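You operate a simulated robot arm through the tools that you are given. There is no shell and no other tool. Be economical: measure what you need, move in short steps, check, and stop when the job is done.

You are at the controls of a simulated robot arm. One attempt, no reset.

## Task
Stand the mortar beside the tube cap. It goes on the side that lies toward x +0.0, y -1.0 (a direction in the base frame), with about 3 cm between them.

Only the result counts: the job must be done as asked and must still hold three seconds after the hand-in. Knocking over, shifting, dropping, spilling or breaking anything else fails it.

## Robot
A 7-joint arm with a two-finger parallel gripper, fixed in place. Base frame: the origin is at the foot of the arm, x ahead of it, y to its left, z up; the work surface is at about z = 82. Readings come in cm, degrees, newtons and seconds.
With the tool pointing down near the work surface it reaches from about 30 to 70 cm from the base axis. Its first joint turns from -66.0 to 66.0 degrees. Payload 1.57 kg.
Tool frame: the origin (TCP) lies between the finger pads and is the grasp point; the fingertips stand 3 cm ahead of it; z points along the fingers, y is the line along which they close. The gripper opens to 11 cm. The fingers are 2.4 cm wide and 1.2 cm thick; the gripper's body (4.8 by 11.2 cm) begins 7.8 cm behind the TCP.
Orientation is told as [roll, pitch, yaw] about the base's x, y, z axes, in that order, counted from this pose: with the fingers straight down and closing along the base's y, the tool's x points along the base's -x, its y along +y and its z along -z.

## Interface
- The arm moves only by the tool arm_command. Its argument "rows" is a list of rows, each an object of numbers (a shift or turn left out is 0, a gripper value left out holds the last): "tx", "ty", "tz": the shift along the tool's x, y, z in cm; "yaw": the turn about the tool's z in degrees; "claw": the gripper command, from -1 (fully open) to 1 (shut), values between in proportion. In form: [{"tx": .., "ty": .., "tz": .., "yaw": .., "claw": ..}, ...]. A call has 1 to 20 rows; each row shifts and turns the commanded pose from where the row before left it, along the tool's axes as they then stand. Rows are played at 5 a second. More than 5 cm and 8.6 degrees between two rows, or a gripper value outside its range, and nothing of the call is played. Where a pose cannot be reached the arm comes as near as it can. A force on the tool above 40 N (or 10 N above the force at the start of the call, whichever is more), or a blocked arm, ends the call early, and 0.2 s more pass. The fingers move at their own pace (about 10.8 cm/s each) and stop on an object; they squeeze with about 23 N. The grip force told is the motor's: it shows also when the fingers shut on nothing. Time passes only in rows, and 0.2 s behind the last, so rows that do not move let the fingers close. It gives the time, the measured TCP pose, the force on the tool (base axes), the opening and the grip force at its end, in the units of the frame above (readings bear some noise), and new pictures: "views" is both (left out), scene, wrist or none.
- Cameras (640 x 400 px; columns grow to the right, rows downward): "scene" is fixed at [14.35, -38.32, 139.52]; the picture's right is [0.91, -0.42, 0.00], its down [-0.27, -0.59, -0.76] and it looks along [0.32, 0.69, -0.65] (base axes); focal length 308 px, centre (320, 200). "wrist" rides on the gripper at [-3.6, 0, -8] in the tool frame; the picture's right is [0.00, -1.00, 0.00], its down [0.97, 0.00, -0.24] and it looks along [0.24, 0.00, 0.97] (tool axes); focal length 218 px, centre (320, 200).
- locate(camera, pixels): there is no depth. For up to 12 entries [column, row, z] of the newest picture of that camera ("zoom" is the newest enlarged one), the place [x, y] in the base frame at which the ray of that pixel passes the height z, good to about 0.2 cm. The clock stands still meanwhile.
- close_up(camera, box): a new picture of the part [left, top, right, bottom] of that camera's present view, enlarged. The clock stands still meanwhile.
- job_done(): hands the job in; it is judged then, once.

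Work in short steps. Measure before you move; look again where a grasp or a placing could have gone wrong, and mend it. You have 60 turns and 120 pictures in all, those below and enlarged ones among them. Open the gripper and draw the arm clear of the work before you hand the job in, unless the task says otherwise; then end with one line.

The tools are called after "Emit:" as a command line: name --argument value ..., lists and objects as JSON in quotes. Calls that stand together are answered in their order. arm_command: Moves the arm, as the interface text tells. Its arguments: {"type":"object","properties":{"rows":{"type":"array"},"views":{"type":"string","enum":["both","scene","wrist","none"]}},"required":["rows"]} The other tools are called the same way: locate (camera, pixels) gives the place at which the rays of pixels pass given heights; close_up (camera, box) takes an enlarged picture of a part of a camera's view; job_done () hands the job in.

At the start:

```text
time_s: 0.0
tcp_pos: [44.38, -5.39, 103.26]
ee_rot: [0.0, 0.1, 0.0]
ft_force: [-0.5, -1.1, 0.1]
width: 10.98
grip_force: 0.0
```

scene: 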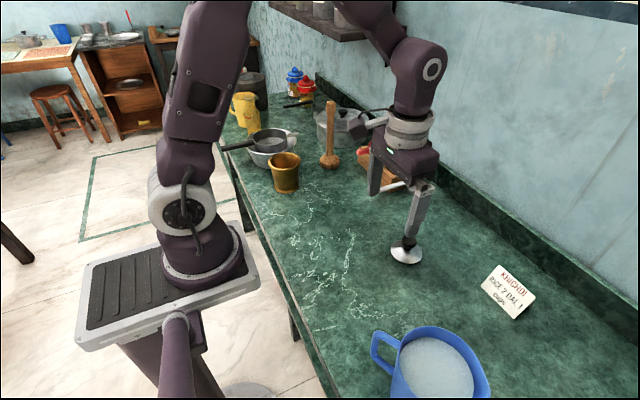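
wrist: 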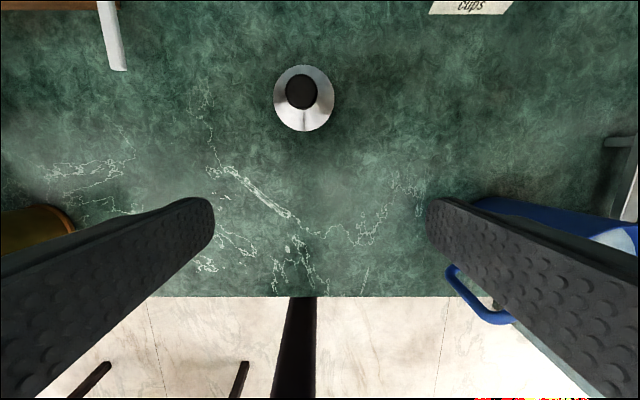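

The scene shows a brass vessel at (285,172), probably the mortar, and a metal cone with a dark knob at (406,251), possibly the tube cap. I'll enlarge both areas to check.

Emit:
close_up --camera "scene" --box '[220, 60, 400, 200]'

Emit:
close_up --camera "scene" --box '[340, 200, 500, 300]'

```text
2.86 times, centred on (310, 130) of scene
```

zoom: 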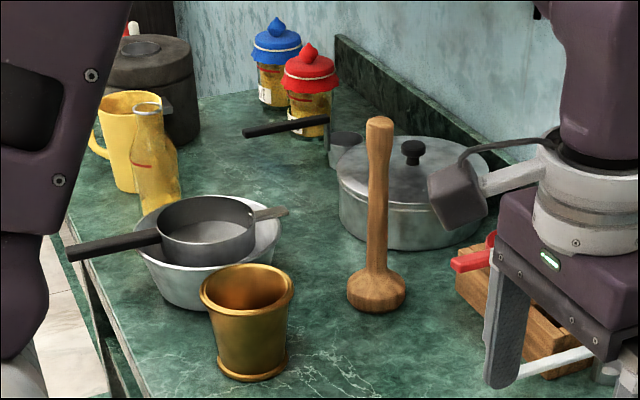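

```text
4.00 times, centred on (420, 250) of scene
```

zoom: 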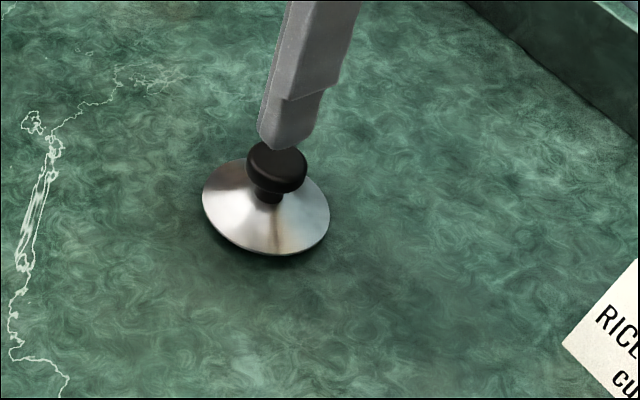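

The mortar is the brass cup, with base edges at (274,188) and (298,188), front at (286,193), and rim from (268,161) to (301,160). The cap is the cone, with edges at (390.5,249), (422.5,254) and (407,264). I'll locate these points.

Emit:
locate --camera "scene" --pixels '[[274.3, 187.8, 82.5], [298.3, 187.8, 82.5], [286.2, 193.4, 82], [268, 161.5, 90], [300.9, 160.5, 90], [284.5, 152.4, 90], [284.5, 169.2, 90], [390.5, 248.8, 82.5], [422.5, 253.8, 82.5], [407.5, 263.8, 82]]'

Emit:
locate --camera "wrist" --pixels '[[274, 98, 82.5], [335, 98, 82.5], [304, 132, 82.5], [304, 65, 82.5], [304, 98, 82.5], [75, 222, 90], [0, 250, 82.5]]'

```text
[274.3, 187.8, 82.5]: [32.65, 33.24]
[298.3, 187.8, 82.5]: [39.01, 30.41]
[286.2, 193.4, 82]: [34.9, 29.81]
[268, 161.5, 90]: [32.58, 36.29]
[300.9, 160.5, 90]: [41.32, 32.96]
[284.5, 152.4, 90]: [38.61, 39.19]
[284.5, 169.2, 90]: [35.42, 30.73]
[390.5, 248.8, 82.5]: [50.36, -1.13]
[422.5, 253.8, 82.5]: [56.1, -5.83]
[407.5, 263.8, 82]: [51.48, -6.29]
```

```text
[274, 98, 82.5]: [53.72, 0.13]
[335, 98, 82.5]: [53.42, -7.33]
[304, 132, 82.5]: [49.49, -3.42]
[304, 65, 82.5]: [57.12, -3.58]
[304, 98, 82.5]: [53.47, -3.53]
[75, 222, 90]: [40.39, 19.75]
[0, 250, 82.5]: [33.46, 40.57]
```

The cap centre is about (53.3, -3.5) with radius about 3.75. The mortar is about (36, 32) with a rim around 9 cm across. Next I'll measure the obstacles: the mug, sign, pestle, pan and bowl.

Emit:
locate --camera "scene" --pixels '[[330, 163, 83], [330, 103, 100], [330, 103, 105], [397, 365, 92], [440, 330, 92], [488, 385, 92], [372, 340, 88], [482, 284, 82], [512, 318, 82], [268, 142, 92], [250, 150, 90], [222, 147, 92]]'

```text
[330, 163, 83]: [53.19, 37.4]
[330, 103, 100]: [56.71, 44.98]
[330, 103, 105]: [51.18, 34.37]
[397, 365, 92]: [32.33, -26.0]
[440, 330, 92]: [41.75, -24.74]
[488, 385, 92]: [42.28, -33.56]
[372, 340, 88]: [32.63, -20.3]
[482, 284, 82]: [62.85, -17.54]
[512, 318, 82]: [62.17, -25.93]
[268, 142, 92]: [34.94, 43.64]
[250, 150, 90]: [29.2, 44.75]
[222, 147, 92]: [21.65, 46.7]
```

The pestle at (53, 37) is about 103.5 high, and the mug and sign are clear of the target. I'll raise the arm, turn so the fingers close along x, and go toward the mortar, stopping short to look.

Emit:
arm_command --rows '[{"tz": -1.5, "claw": -1}, {"tz": -1.5}, {"yaw": 8.2}, {"yaw": 8.2}, {"yaw": 8.2}, {"yaw": 8.2}, {"yaw": 8.2}, {"yaw": 8.2}, {"yaw": 8.2}, {"yaw": 8.2}, {"yaw": 8.2}, {"yaw": 8.2}, {"yaw": 8.0}]' --views "none"

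Emit:
arm_command --rows '[{"tx": 3, "ty": -0.8}, {"tx": 3, "ty": -0.8}, {"tx": 3, "ty": -0.8}, {"tx": 3, "ty": -0.8}, {"tx": 3, "ty": -0.8}, {"tx": 3, "ty": -0.8}, {"tx": 3, "ty": -0.8}, {"tx": 3, "ty": -0.8}, {"tx": 3, "ty": -0.8}, {"tx": 3, "ty": -0.8}, {}]'

```text
time_s: 2.8
tcp_pos: [44.3, -5.36, 106.16]
ee_rot: [0.1, 0.1, -90.1]
ft_force: [0.1, 0.2, -0.1]
width: 11.02
grip_force: 0.1
```

```text
time_s: 5.2
tcp_pos: [36.33, 24.54, 106.19]
ee_rot: [0.0, 0.1, -89.9]
ft_force: [0.9, 0.0, -0.1]
width: 11.0
grip_force: 0.0
```

scene: 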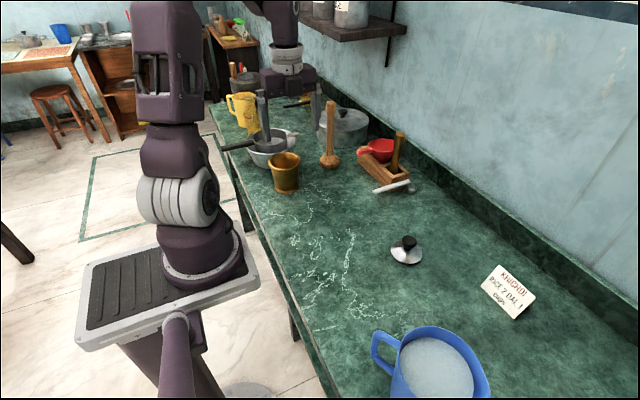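
wrist: 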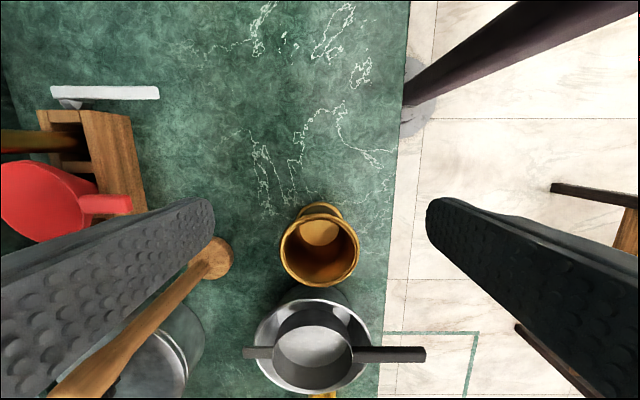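

The wrist view shows the mortar rim centred near (320,246), spanning columns 280–360, with the bowl just behind it in +y. I'll locate rim edges at several heights, along with the bowl edge.

Emit:
close_up --camera "wrist" --box '[240, 180, 400, 280]'

Emit:
locate --camera "wrist" --pixels '[[280, 245, 91.5], [360, 245, 91.5], [320, 206, 91.5], [320, 288, 91.5], [320, 298, 88], [220, 250, 91.5]]'

```text
4.00 times, centred on (320, 230) of wrist
```

zoom: 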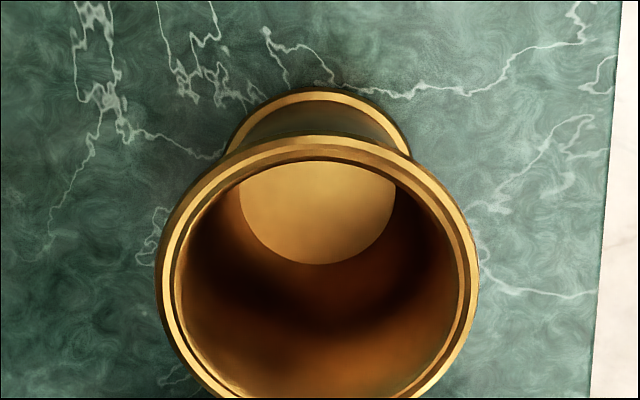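

```text
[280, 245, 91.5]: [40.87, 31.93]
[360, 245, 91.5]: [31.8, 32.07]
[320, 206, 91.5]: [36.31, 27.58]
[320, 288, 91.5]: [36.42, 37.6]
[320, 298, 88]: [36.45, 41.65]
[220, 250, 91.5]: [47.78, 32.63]
```

I'll check the height with the base edges, zoom (228,145), (412,145) and (320,88), against the rim at near row 213.7.

Emit:
locate --camera "wrist" --pixels '[[320, 202, 82.3], [297, 216, 82.3], [343, 216, 82.3], [319.5, 213.7, 90.5], [319.5, 288, 90.5], [319.5, 213.7, 91.5], [319.5, 288, 91.5], [319.5, 213.7, 92.5], [319.5, 288, 92.5]]'

```text
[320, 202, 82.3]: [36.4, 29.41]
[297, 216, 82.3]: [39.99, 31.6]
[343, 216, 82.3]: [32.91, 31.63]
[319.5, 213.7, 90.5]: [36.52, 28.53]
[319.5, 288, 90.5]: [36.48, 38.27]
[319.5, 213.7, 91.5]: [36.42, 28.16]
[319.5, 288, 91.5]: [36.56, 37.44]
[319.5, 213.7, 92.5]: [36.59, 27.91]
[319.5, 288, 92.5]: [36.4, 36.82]
```

Rim centre is about (36.45, 32.9), top about 91.5, radius about 4.6, so there is 0.9 cm clearance per finger. I'll centre above it and go partway down to check.

Emit:
arm_command --rows '[{"tx": 2.8, "ty": 0.1}, {"tx": 2.8}, {"tx": 2.75}, {"tz": 2}, {"tz": 2}, {"tz": 2}, {"tz": 1.5}, {}]'

```text
time_s: 7.0
tcp_pos: [36.36, 32.83, 98.63]
ee_rot: [0.0, 0.1, -89.9]
ft_force: [0.5, 0.0, 0.5]
width: 11.01
grip_force: 0.1
```

scene: 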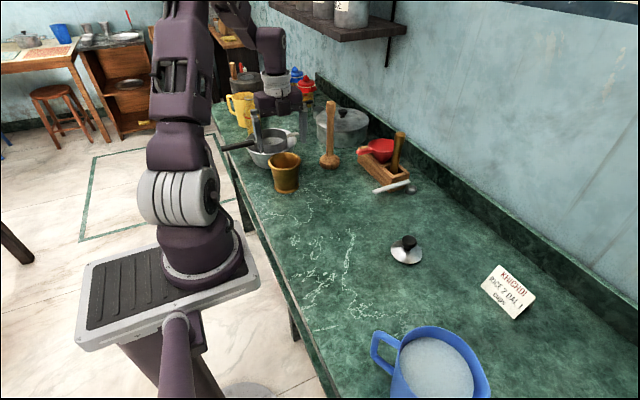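
wrist: 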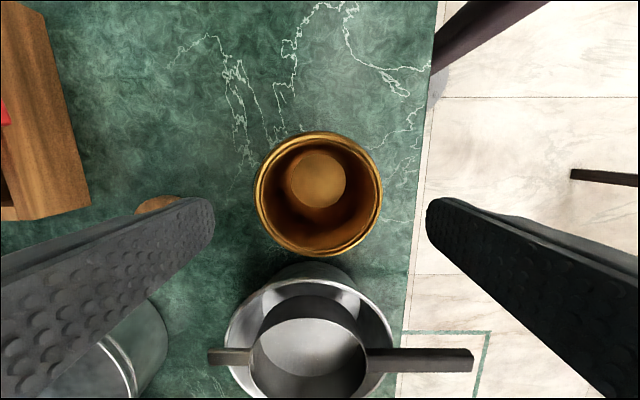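

The rim is now centred near (319,194). I'll verify it before lowering the fingers around it.

Emit:
locate --camera "wrist" --pixels '[[255, 195, 91.5], [382, 195, 91.5], [319, 132, 91.5], [319, 256, 91.5], [319, 262, 90]]'

```text
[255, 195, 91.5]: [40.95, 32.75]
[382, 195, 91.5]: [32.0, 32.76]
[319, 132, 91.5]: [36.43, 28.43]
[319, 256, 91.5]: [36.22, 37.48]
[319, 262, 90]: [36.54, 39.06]
```

Centre is confirmed at (36.45, 32.9). I'll descend to TCP z of about 90 and close gently.

Emit:
arm_command --rows '[{"tz": 1.5, "ty": 0.08}, {"tz": 1.5}, {"tz": 1.5}, {"tz": 1.5}, {"tz": 1.4}, {"tz": 1.2}, {}]' --views "wrist"

Emit:
arm_command --rows '[{"claw": -0.6}, {"claw": -0.2}, {"claw": 0.3}, {"claw": 1}, {}, {}]'

```text
time_s: 8.6
tcp_pos: [36.64, 32.86, 90.14]
ee_rot: [0.1, 0.0, -90.1]
ft_force: [-0.2, 0.1, 0.3]
width: 10.99
grip_force: 0.0
```

wrist: 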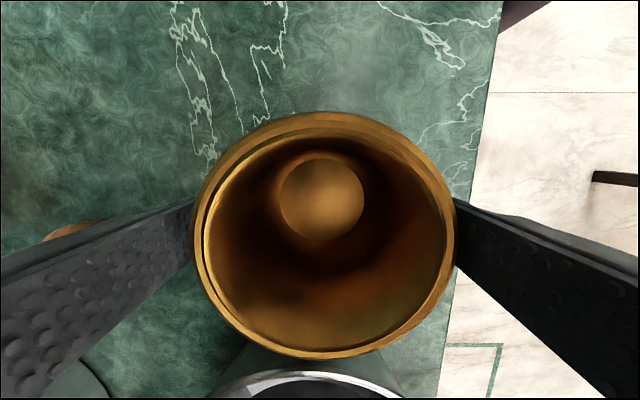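

```text
time_s: 10.0
tcp_pos: [36.54, 32.96, 90.12]
ee_rot: [-0.1, 0.1, -90.1]
ft_force: [0.4, 0.2, 1.0]
width: 8.88
grip_force: 23.6
```

scene: 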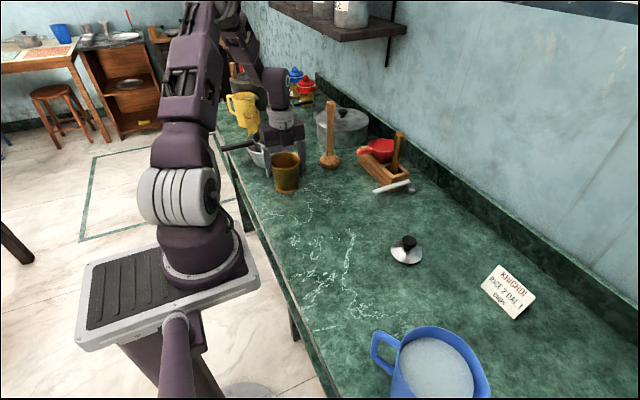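
wrist: 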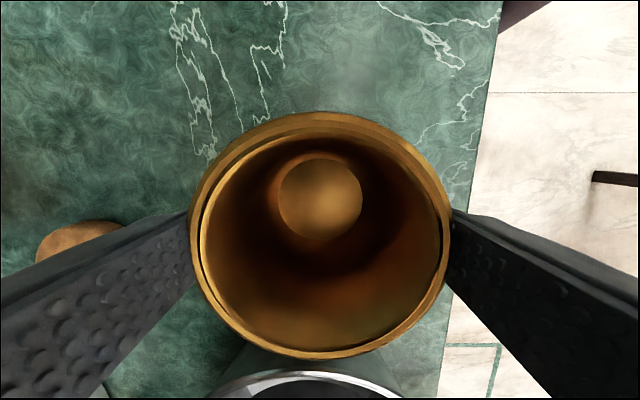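

The fingers hold the rim at 8.88 cm width. I'll lift slowly and check the hold.

Emit:
arm_command --rows '[{"tz": -0.5}, {"tz": -0.5}, {"tz": -1}, {"tz": -1}, {}]'

```text
time_s: 11.2
tcp_pos: [36.62, 32.84, 93.05]
ee_rot: [0.0, 0.1, -90.0]
ft_force: [-0.6, 0.2, -4.4]
width: 8.88
grip_force: 23.0
```

scene: 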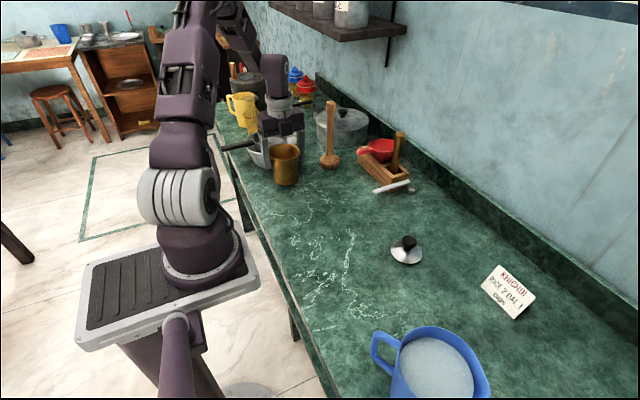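
wrist: 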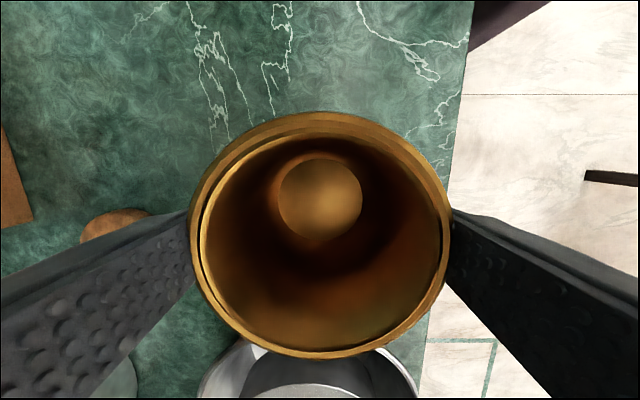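

The mortar hangs level. I'll lift to about z 100, carry it along -y at x≈37, then look before moving out in x.

Emit:
arm_command --rows '[{"tz": -1.5}, {"tz": -1.8}, {"tz": -1.8}, {"tz": -1.8}, {"tx": -1.5}, {"tx": -2.5}, {"tx": -3}, {"tx": -3}, {"tx": -3}, {"tx": -3}, {"tx": -3}, {"tx": -3}, {"tx": -3}, {"tx": -3}, {"tx": -3}, {"tx": -3}, {"tx": -3}, {"tx": -3}]' --views "none"

Emit:
arm_command --rows '[{"tx": -3, "ty": 1}, {"tx": -2.6, "ty": 2}, {"tx": -2, "ty": 2.5}, {"ty": 2.5}, {"ty": 2.5}, {"ty": 2.5}, {"ty": 2.2}, {"ty": 1.5}, {}]'

```text
time_s: 15.0
tcp_pos: [36.57, -7.17, 99.98]
ee_rot: [0.0, 0.0, -90.0]
ft_force: [-0.8, 0.0, -4.0]
width: 8.89
grip_force: 23.1
```

```text
time_s: 17.0
tcp_pos: [53.12, -14.71, 99.91]
ee_rot: [0.0, 0.0, -90.0]
ft_force: [0.3, 0.1, -3.7]
width: 8.87
grip_force: 22.9
```

scene: 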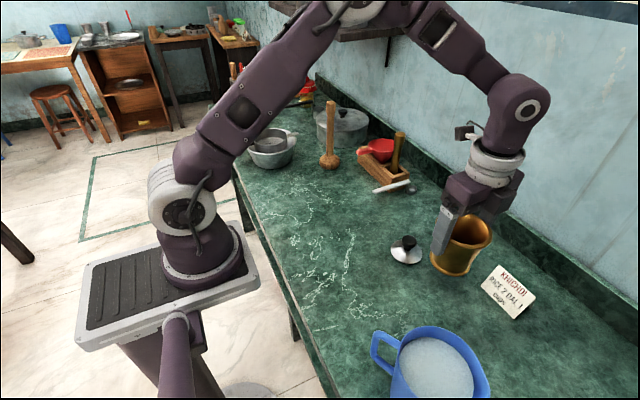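
wrist: 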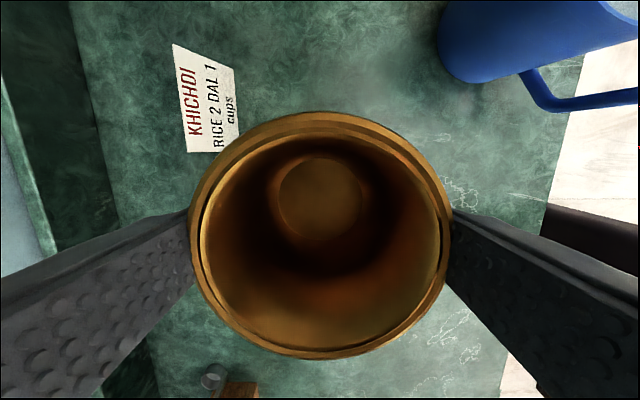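

The mortar hangs above the target. The cap is now unobstructed at (406,250), so I'll refine its position and check how close the sign is at (187,153) and (240,143).

Emit:
close_up --camera "scene" --box '[376, 220, 536, 320]'

Emit:
locate --camera "wrist" --pixels '[[187, 153, 82], [187, 153, 86], [240, 120, 82], [240, 120, 86]]'

```text
4.00 times, centred on (456, 270) of scene
```

zoom: 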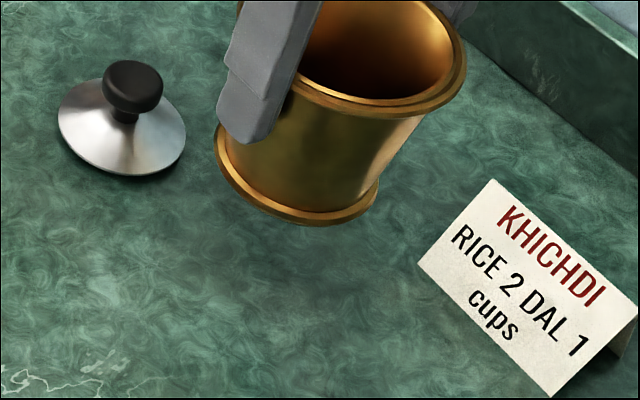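

```text
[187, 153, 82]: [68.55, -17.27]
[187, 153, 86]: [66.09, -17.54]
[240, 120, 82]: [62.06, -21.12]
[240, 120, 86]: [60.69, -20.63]
```

The sign stays clear of the fingers. I'll refine the cap's ellipse from the enlarged view.

Emit:
locate --camera "zoom" --pixels '[[58, 115, 82.5], [186, 138, 82.5], [120, 176, 82.5], [140, 176, 82.2], [216, 155, 92.5], [380, 190, 92.5]]'

```text
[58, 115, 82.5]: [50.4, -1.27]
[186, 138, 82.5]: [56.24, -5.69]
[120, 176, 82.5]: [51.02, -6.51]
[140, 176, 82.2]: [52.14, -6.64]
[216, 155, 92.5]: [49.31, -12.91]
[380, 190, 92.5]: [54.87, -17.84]
```

The cap centre is confirmed at (53.3, -3.5), radius about 3.7. I'll lower to just above the original grasp height of 90.12.

Emit:
arm_command --rows '[{"tz": 1.5, "ty": 0.2}, {"tz": 1.5}, {"tz": 1.5}, {"tz": 1.5}, {"tz": 1.3}, {"tz": 1}, {"tz": 0.7}, {"tz": 0.4}, {}]' --views "scene"

```text
time_s: 19.0
tcp_pos: [53.5, -14.8, 90.59]
ee_rot: [-0.1, -0.1, -89.9]
ft_force: [-0.1, 0.0, -3.4]
width: 8.89
grip_force: 22.9
```

scene: 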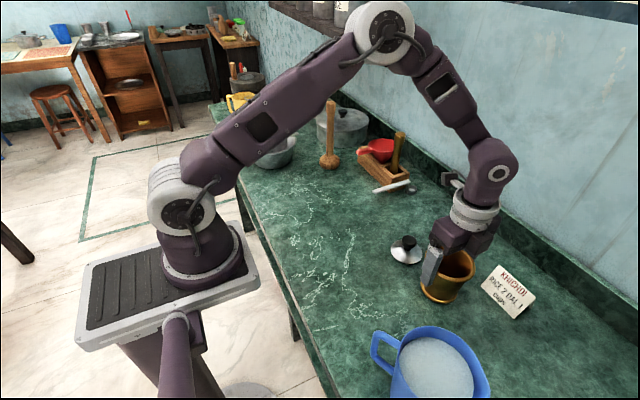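

The mortar's still hanging (−3.4 N) about 0.4 cm above the surface. I'll lower it in small steps until the force shows contact.

Emit:
arm_command --rows '[{"tz": 0.15}, {"tz": 0.15}, {"tz": 0.12}, {}]' --views "none"

```text
time_s: 20.0
tcp_pos: [53.34, -14.74, 90.24]
ee_rot: [0.1, 0.0, -90.0]
ft_force: [-0.7, 0.4, -3.8]
width: 8.89
grip_force: 22.8
```

Still −3.8 N, so there's no contact yet. I'll lower a little more.

Emit:
arm_command --rows '[{"tz": 0.06}, {"tz": 0.06}, {}]' --views "none"

```text
time_s: 20.8
tcp_pos: [53.34, -14.68, 90.07]
ee_rot: [0.3, 0.0, -90.0]
ft_force: [-3.3, 0.1, 18.2]
width: 8.9
grip_force: 23.0
```

The force is now +18 N, so the mortar is on the surface. I'll ease up slightly, release by opening gradually, and look.

Emit:
arm_command --rows '[{"tz": -0.06}, {"claw": -0.7}, {"claw": -0.9}, {}]'

```text
time_s: 21.8
tcp_pos: [53.41, -14.64, 90.06]
ee_rot: [0.0, 0.0, -90.0]
ft_force: [-0.4, -0.6, -0.6]
width: 10.45
grip_force: 0.1
```

scene: 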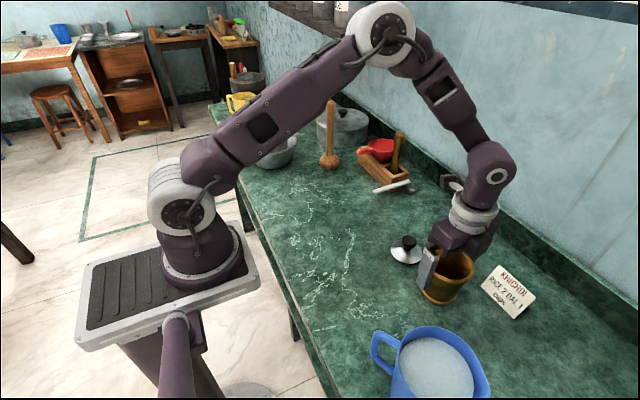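
wrist: 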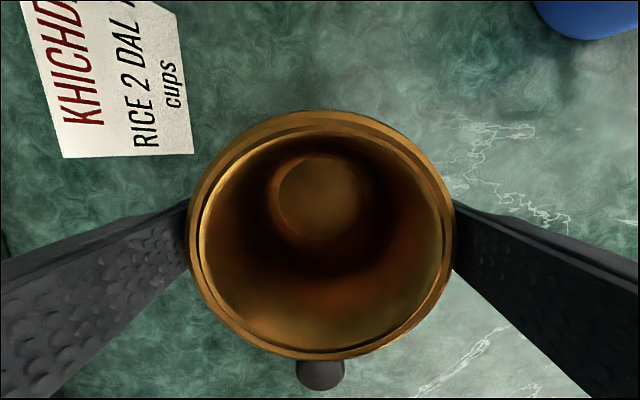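

The mortar is released and upright. I'll open fully and raise the arm straight up.

Emit:
arm_command --rows '[{"claw": -1}, {"tz": -0.8}, {"tz": -1.2}, {"tz": -1.5}, {"tz": -2}, {"tz": -2}, {"tz": -2.5}, {"tz": -2.5}, {"tz": -2.5}, {}]'

```text
time_s: 24.0
tcp_pos: [53.48, -14.66, 105.11]
ee_rot: [0.1, 0.0, -90.1]
ft_force: [-0.2, 0.0, 0.0]
width: 11.01
grip_force: 0.0
```

scene: 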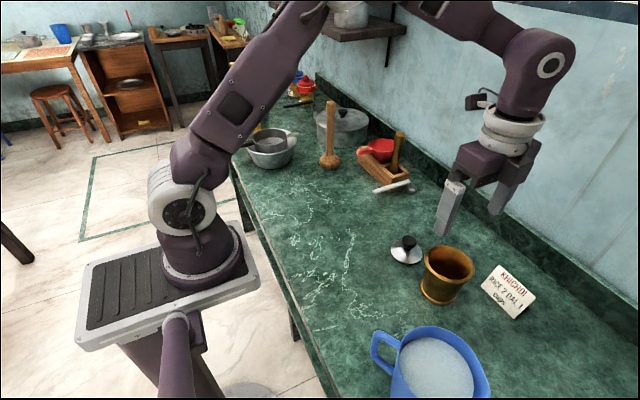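
wrist: 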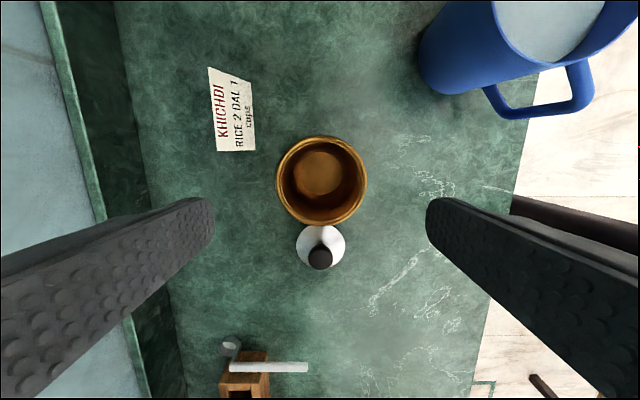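

The mortar stands free. I'll verify the gap using the rim at rows 136–226 and columns 276–367, and the cap at columns 295–345 with its far edge at row 271.

Emit:
locate --camera "wrist" --pixels '[[276, 181, 91.5], [367, 181, 91.5], [322, 136, 91.5], [322, 226, 91.5], [295, 247, 82.5], [345, 247, 82.5], [320, 271, 82.5]]'

```text
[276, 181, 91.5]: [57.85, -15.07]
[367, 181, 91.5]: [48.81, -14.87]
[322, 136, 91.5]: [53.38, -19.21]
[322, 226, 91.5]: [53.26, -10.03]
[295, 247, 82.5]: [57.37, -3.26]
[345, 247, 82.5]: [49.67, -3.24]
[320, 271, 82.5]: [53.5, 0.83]
```

Mortar centre is at (53.3, -14.6) and the cap at about (53.4, -3.3). The gap is about 3 cm, the mortar stands upright, and nothing else has moved, so I'm handing in.

Emit:
job_done

```text
The job is handed in.
```

The mortar stands upright on the −y side of the tube cap with about 3 cm between them, the gripper is open and clear, and the job is handed in.
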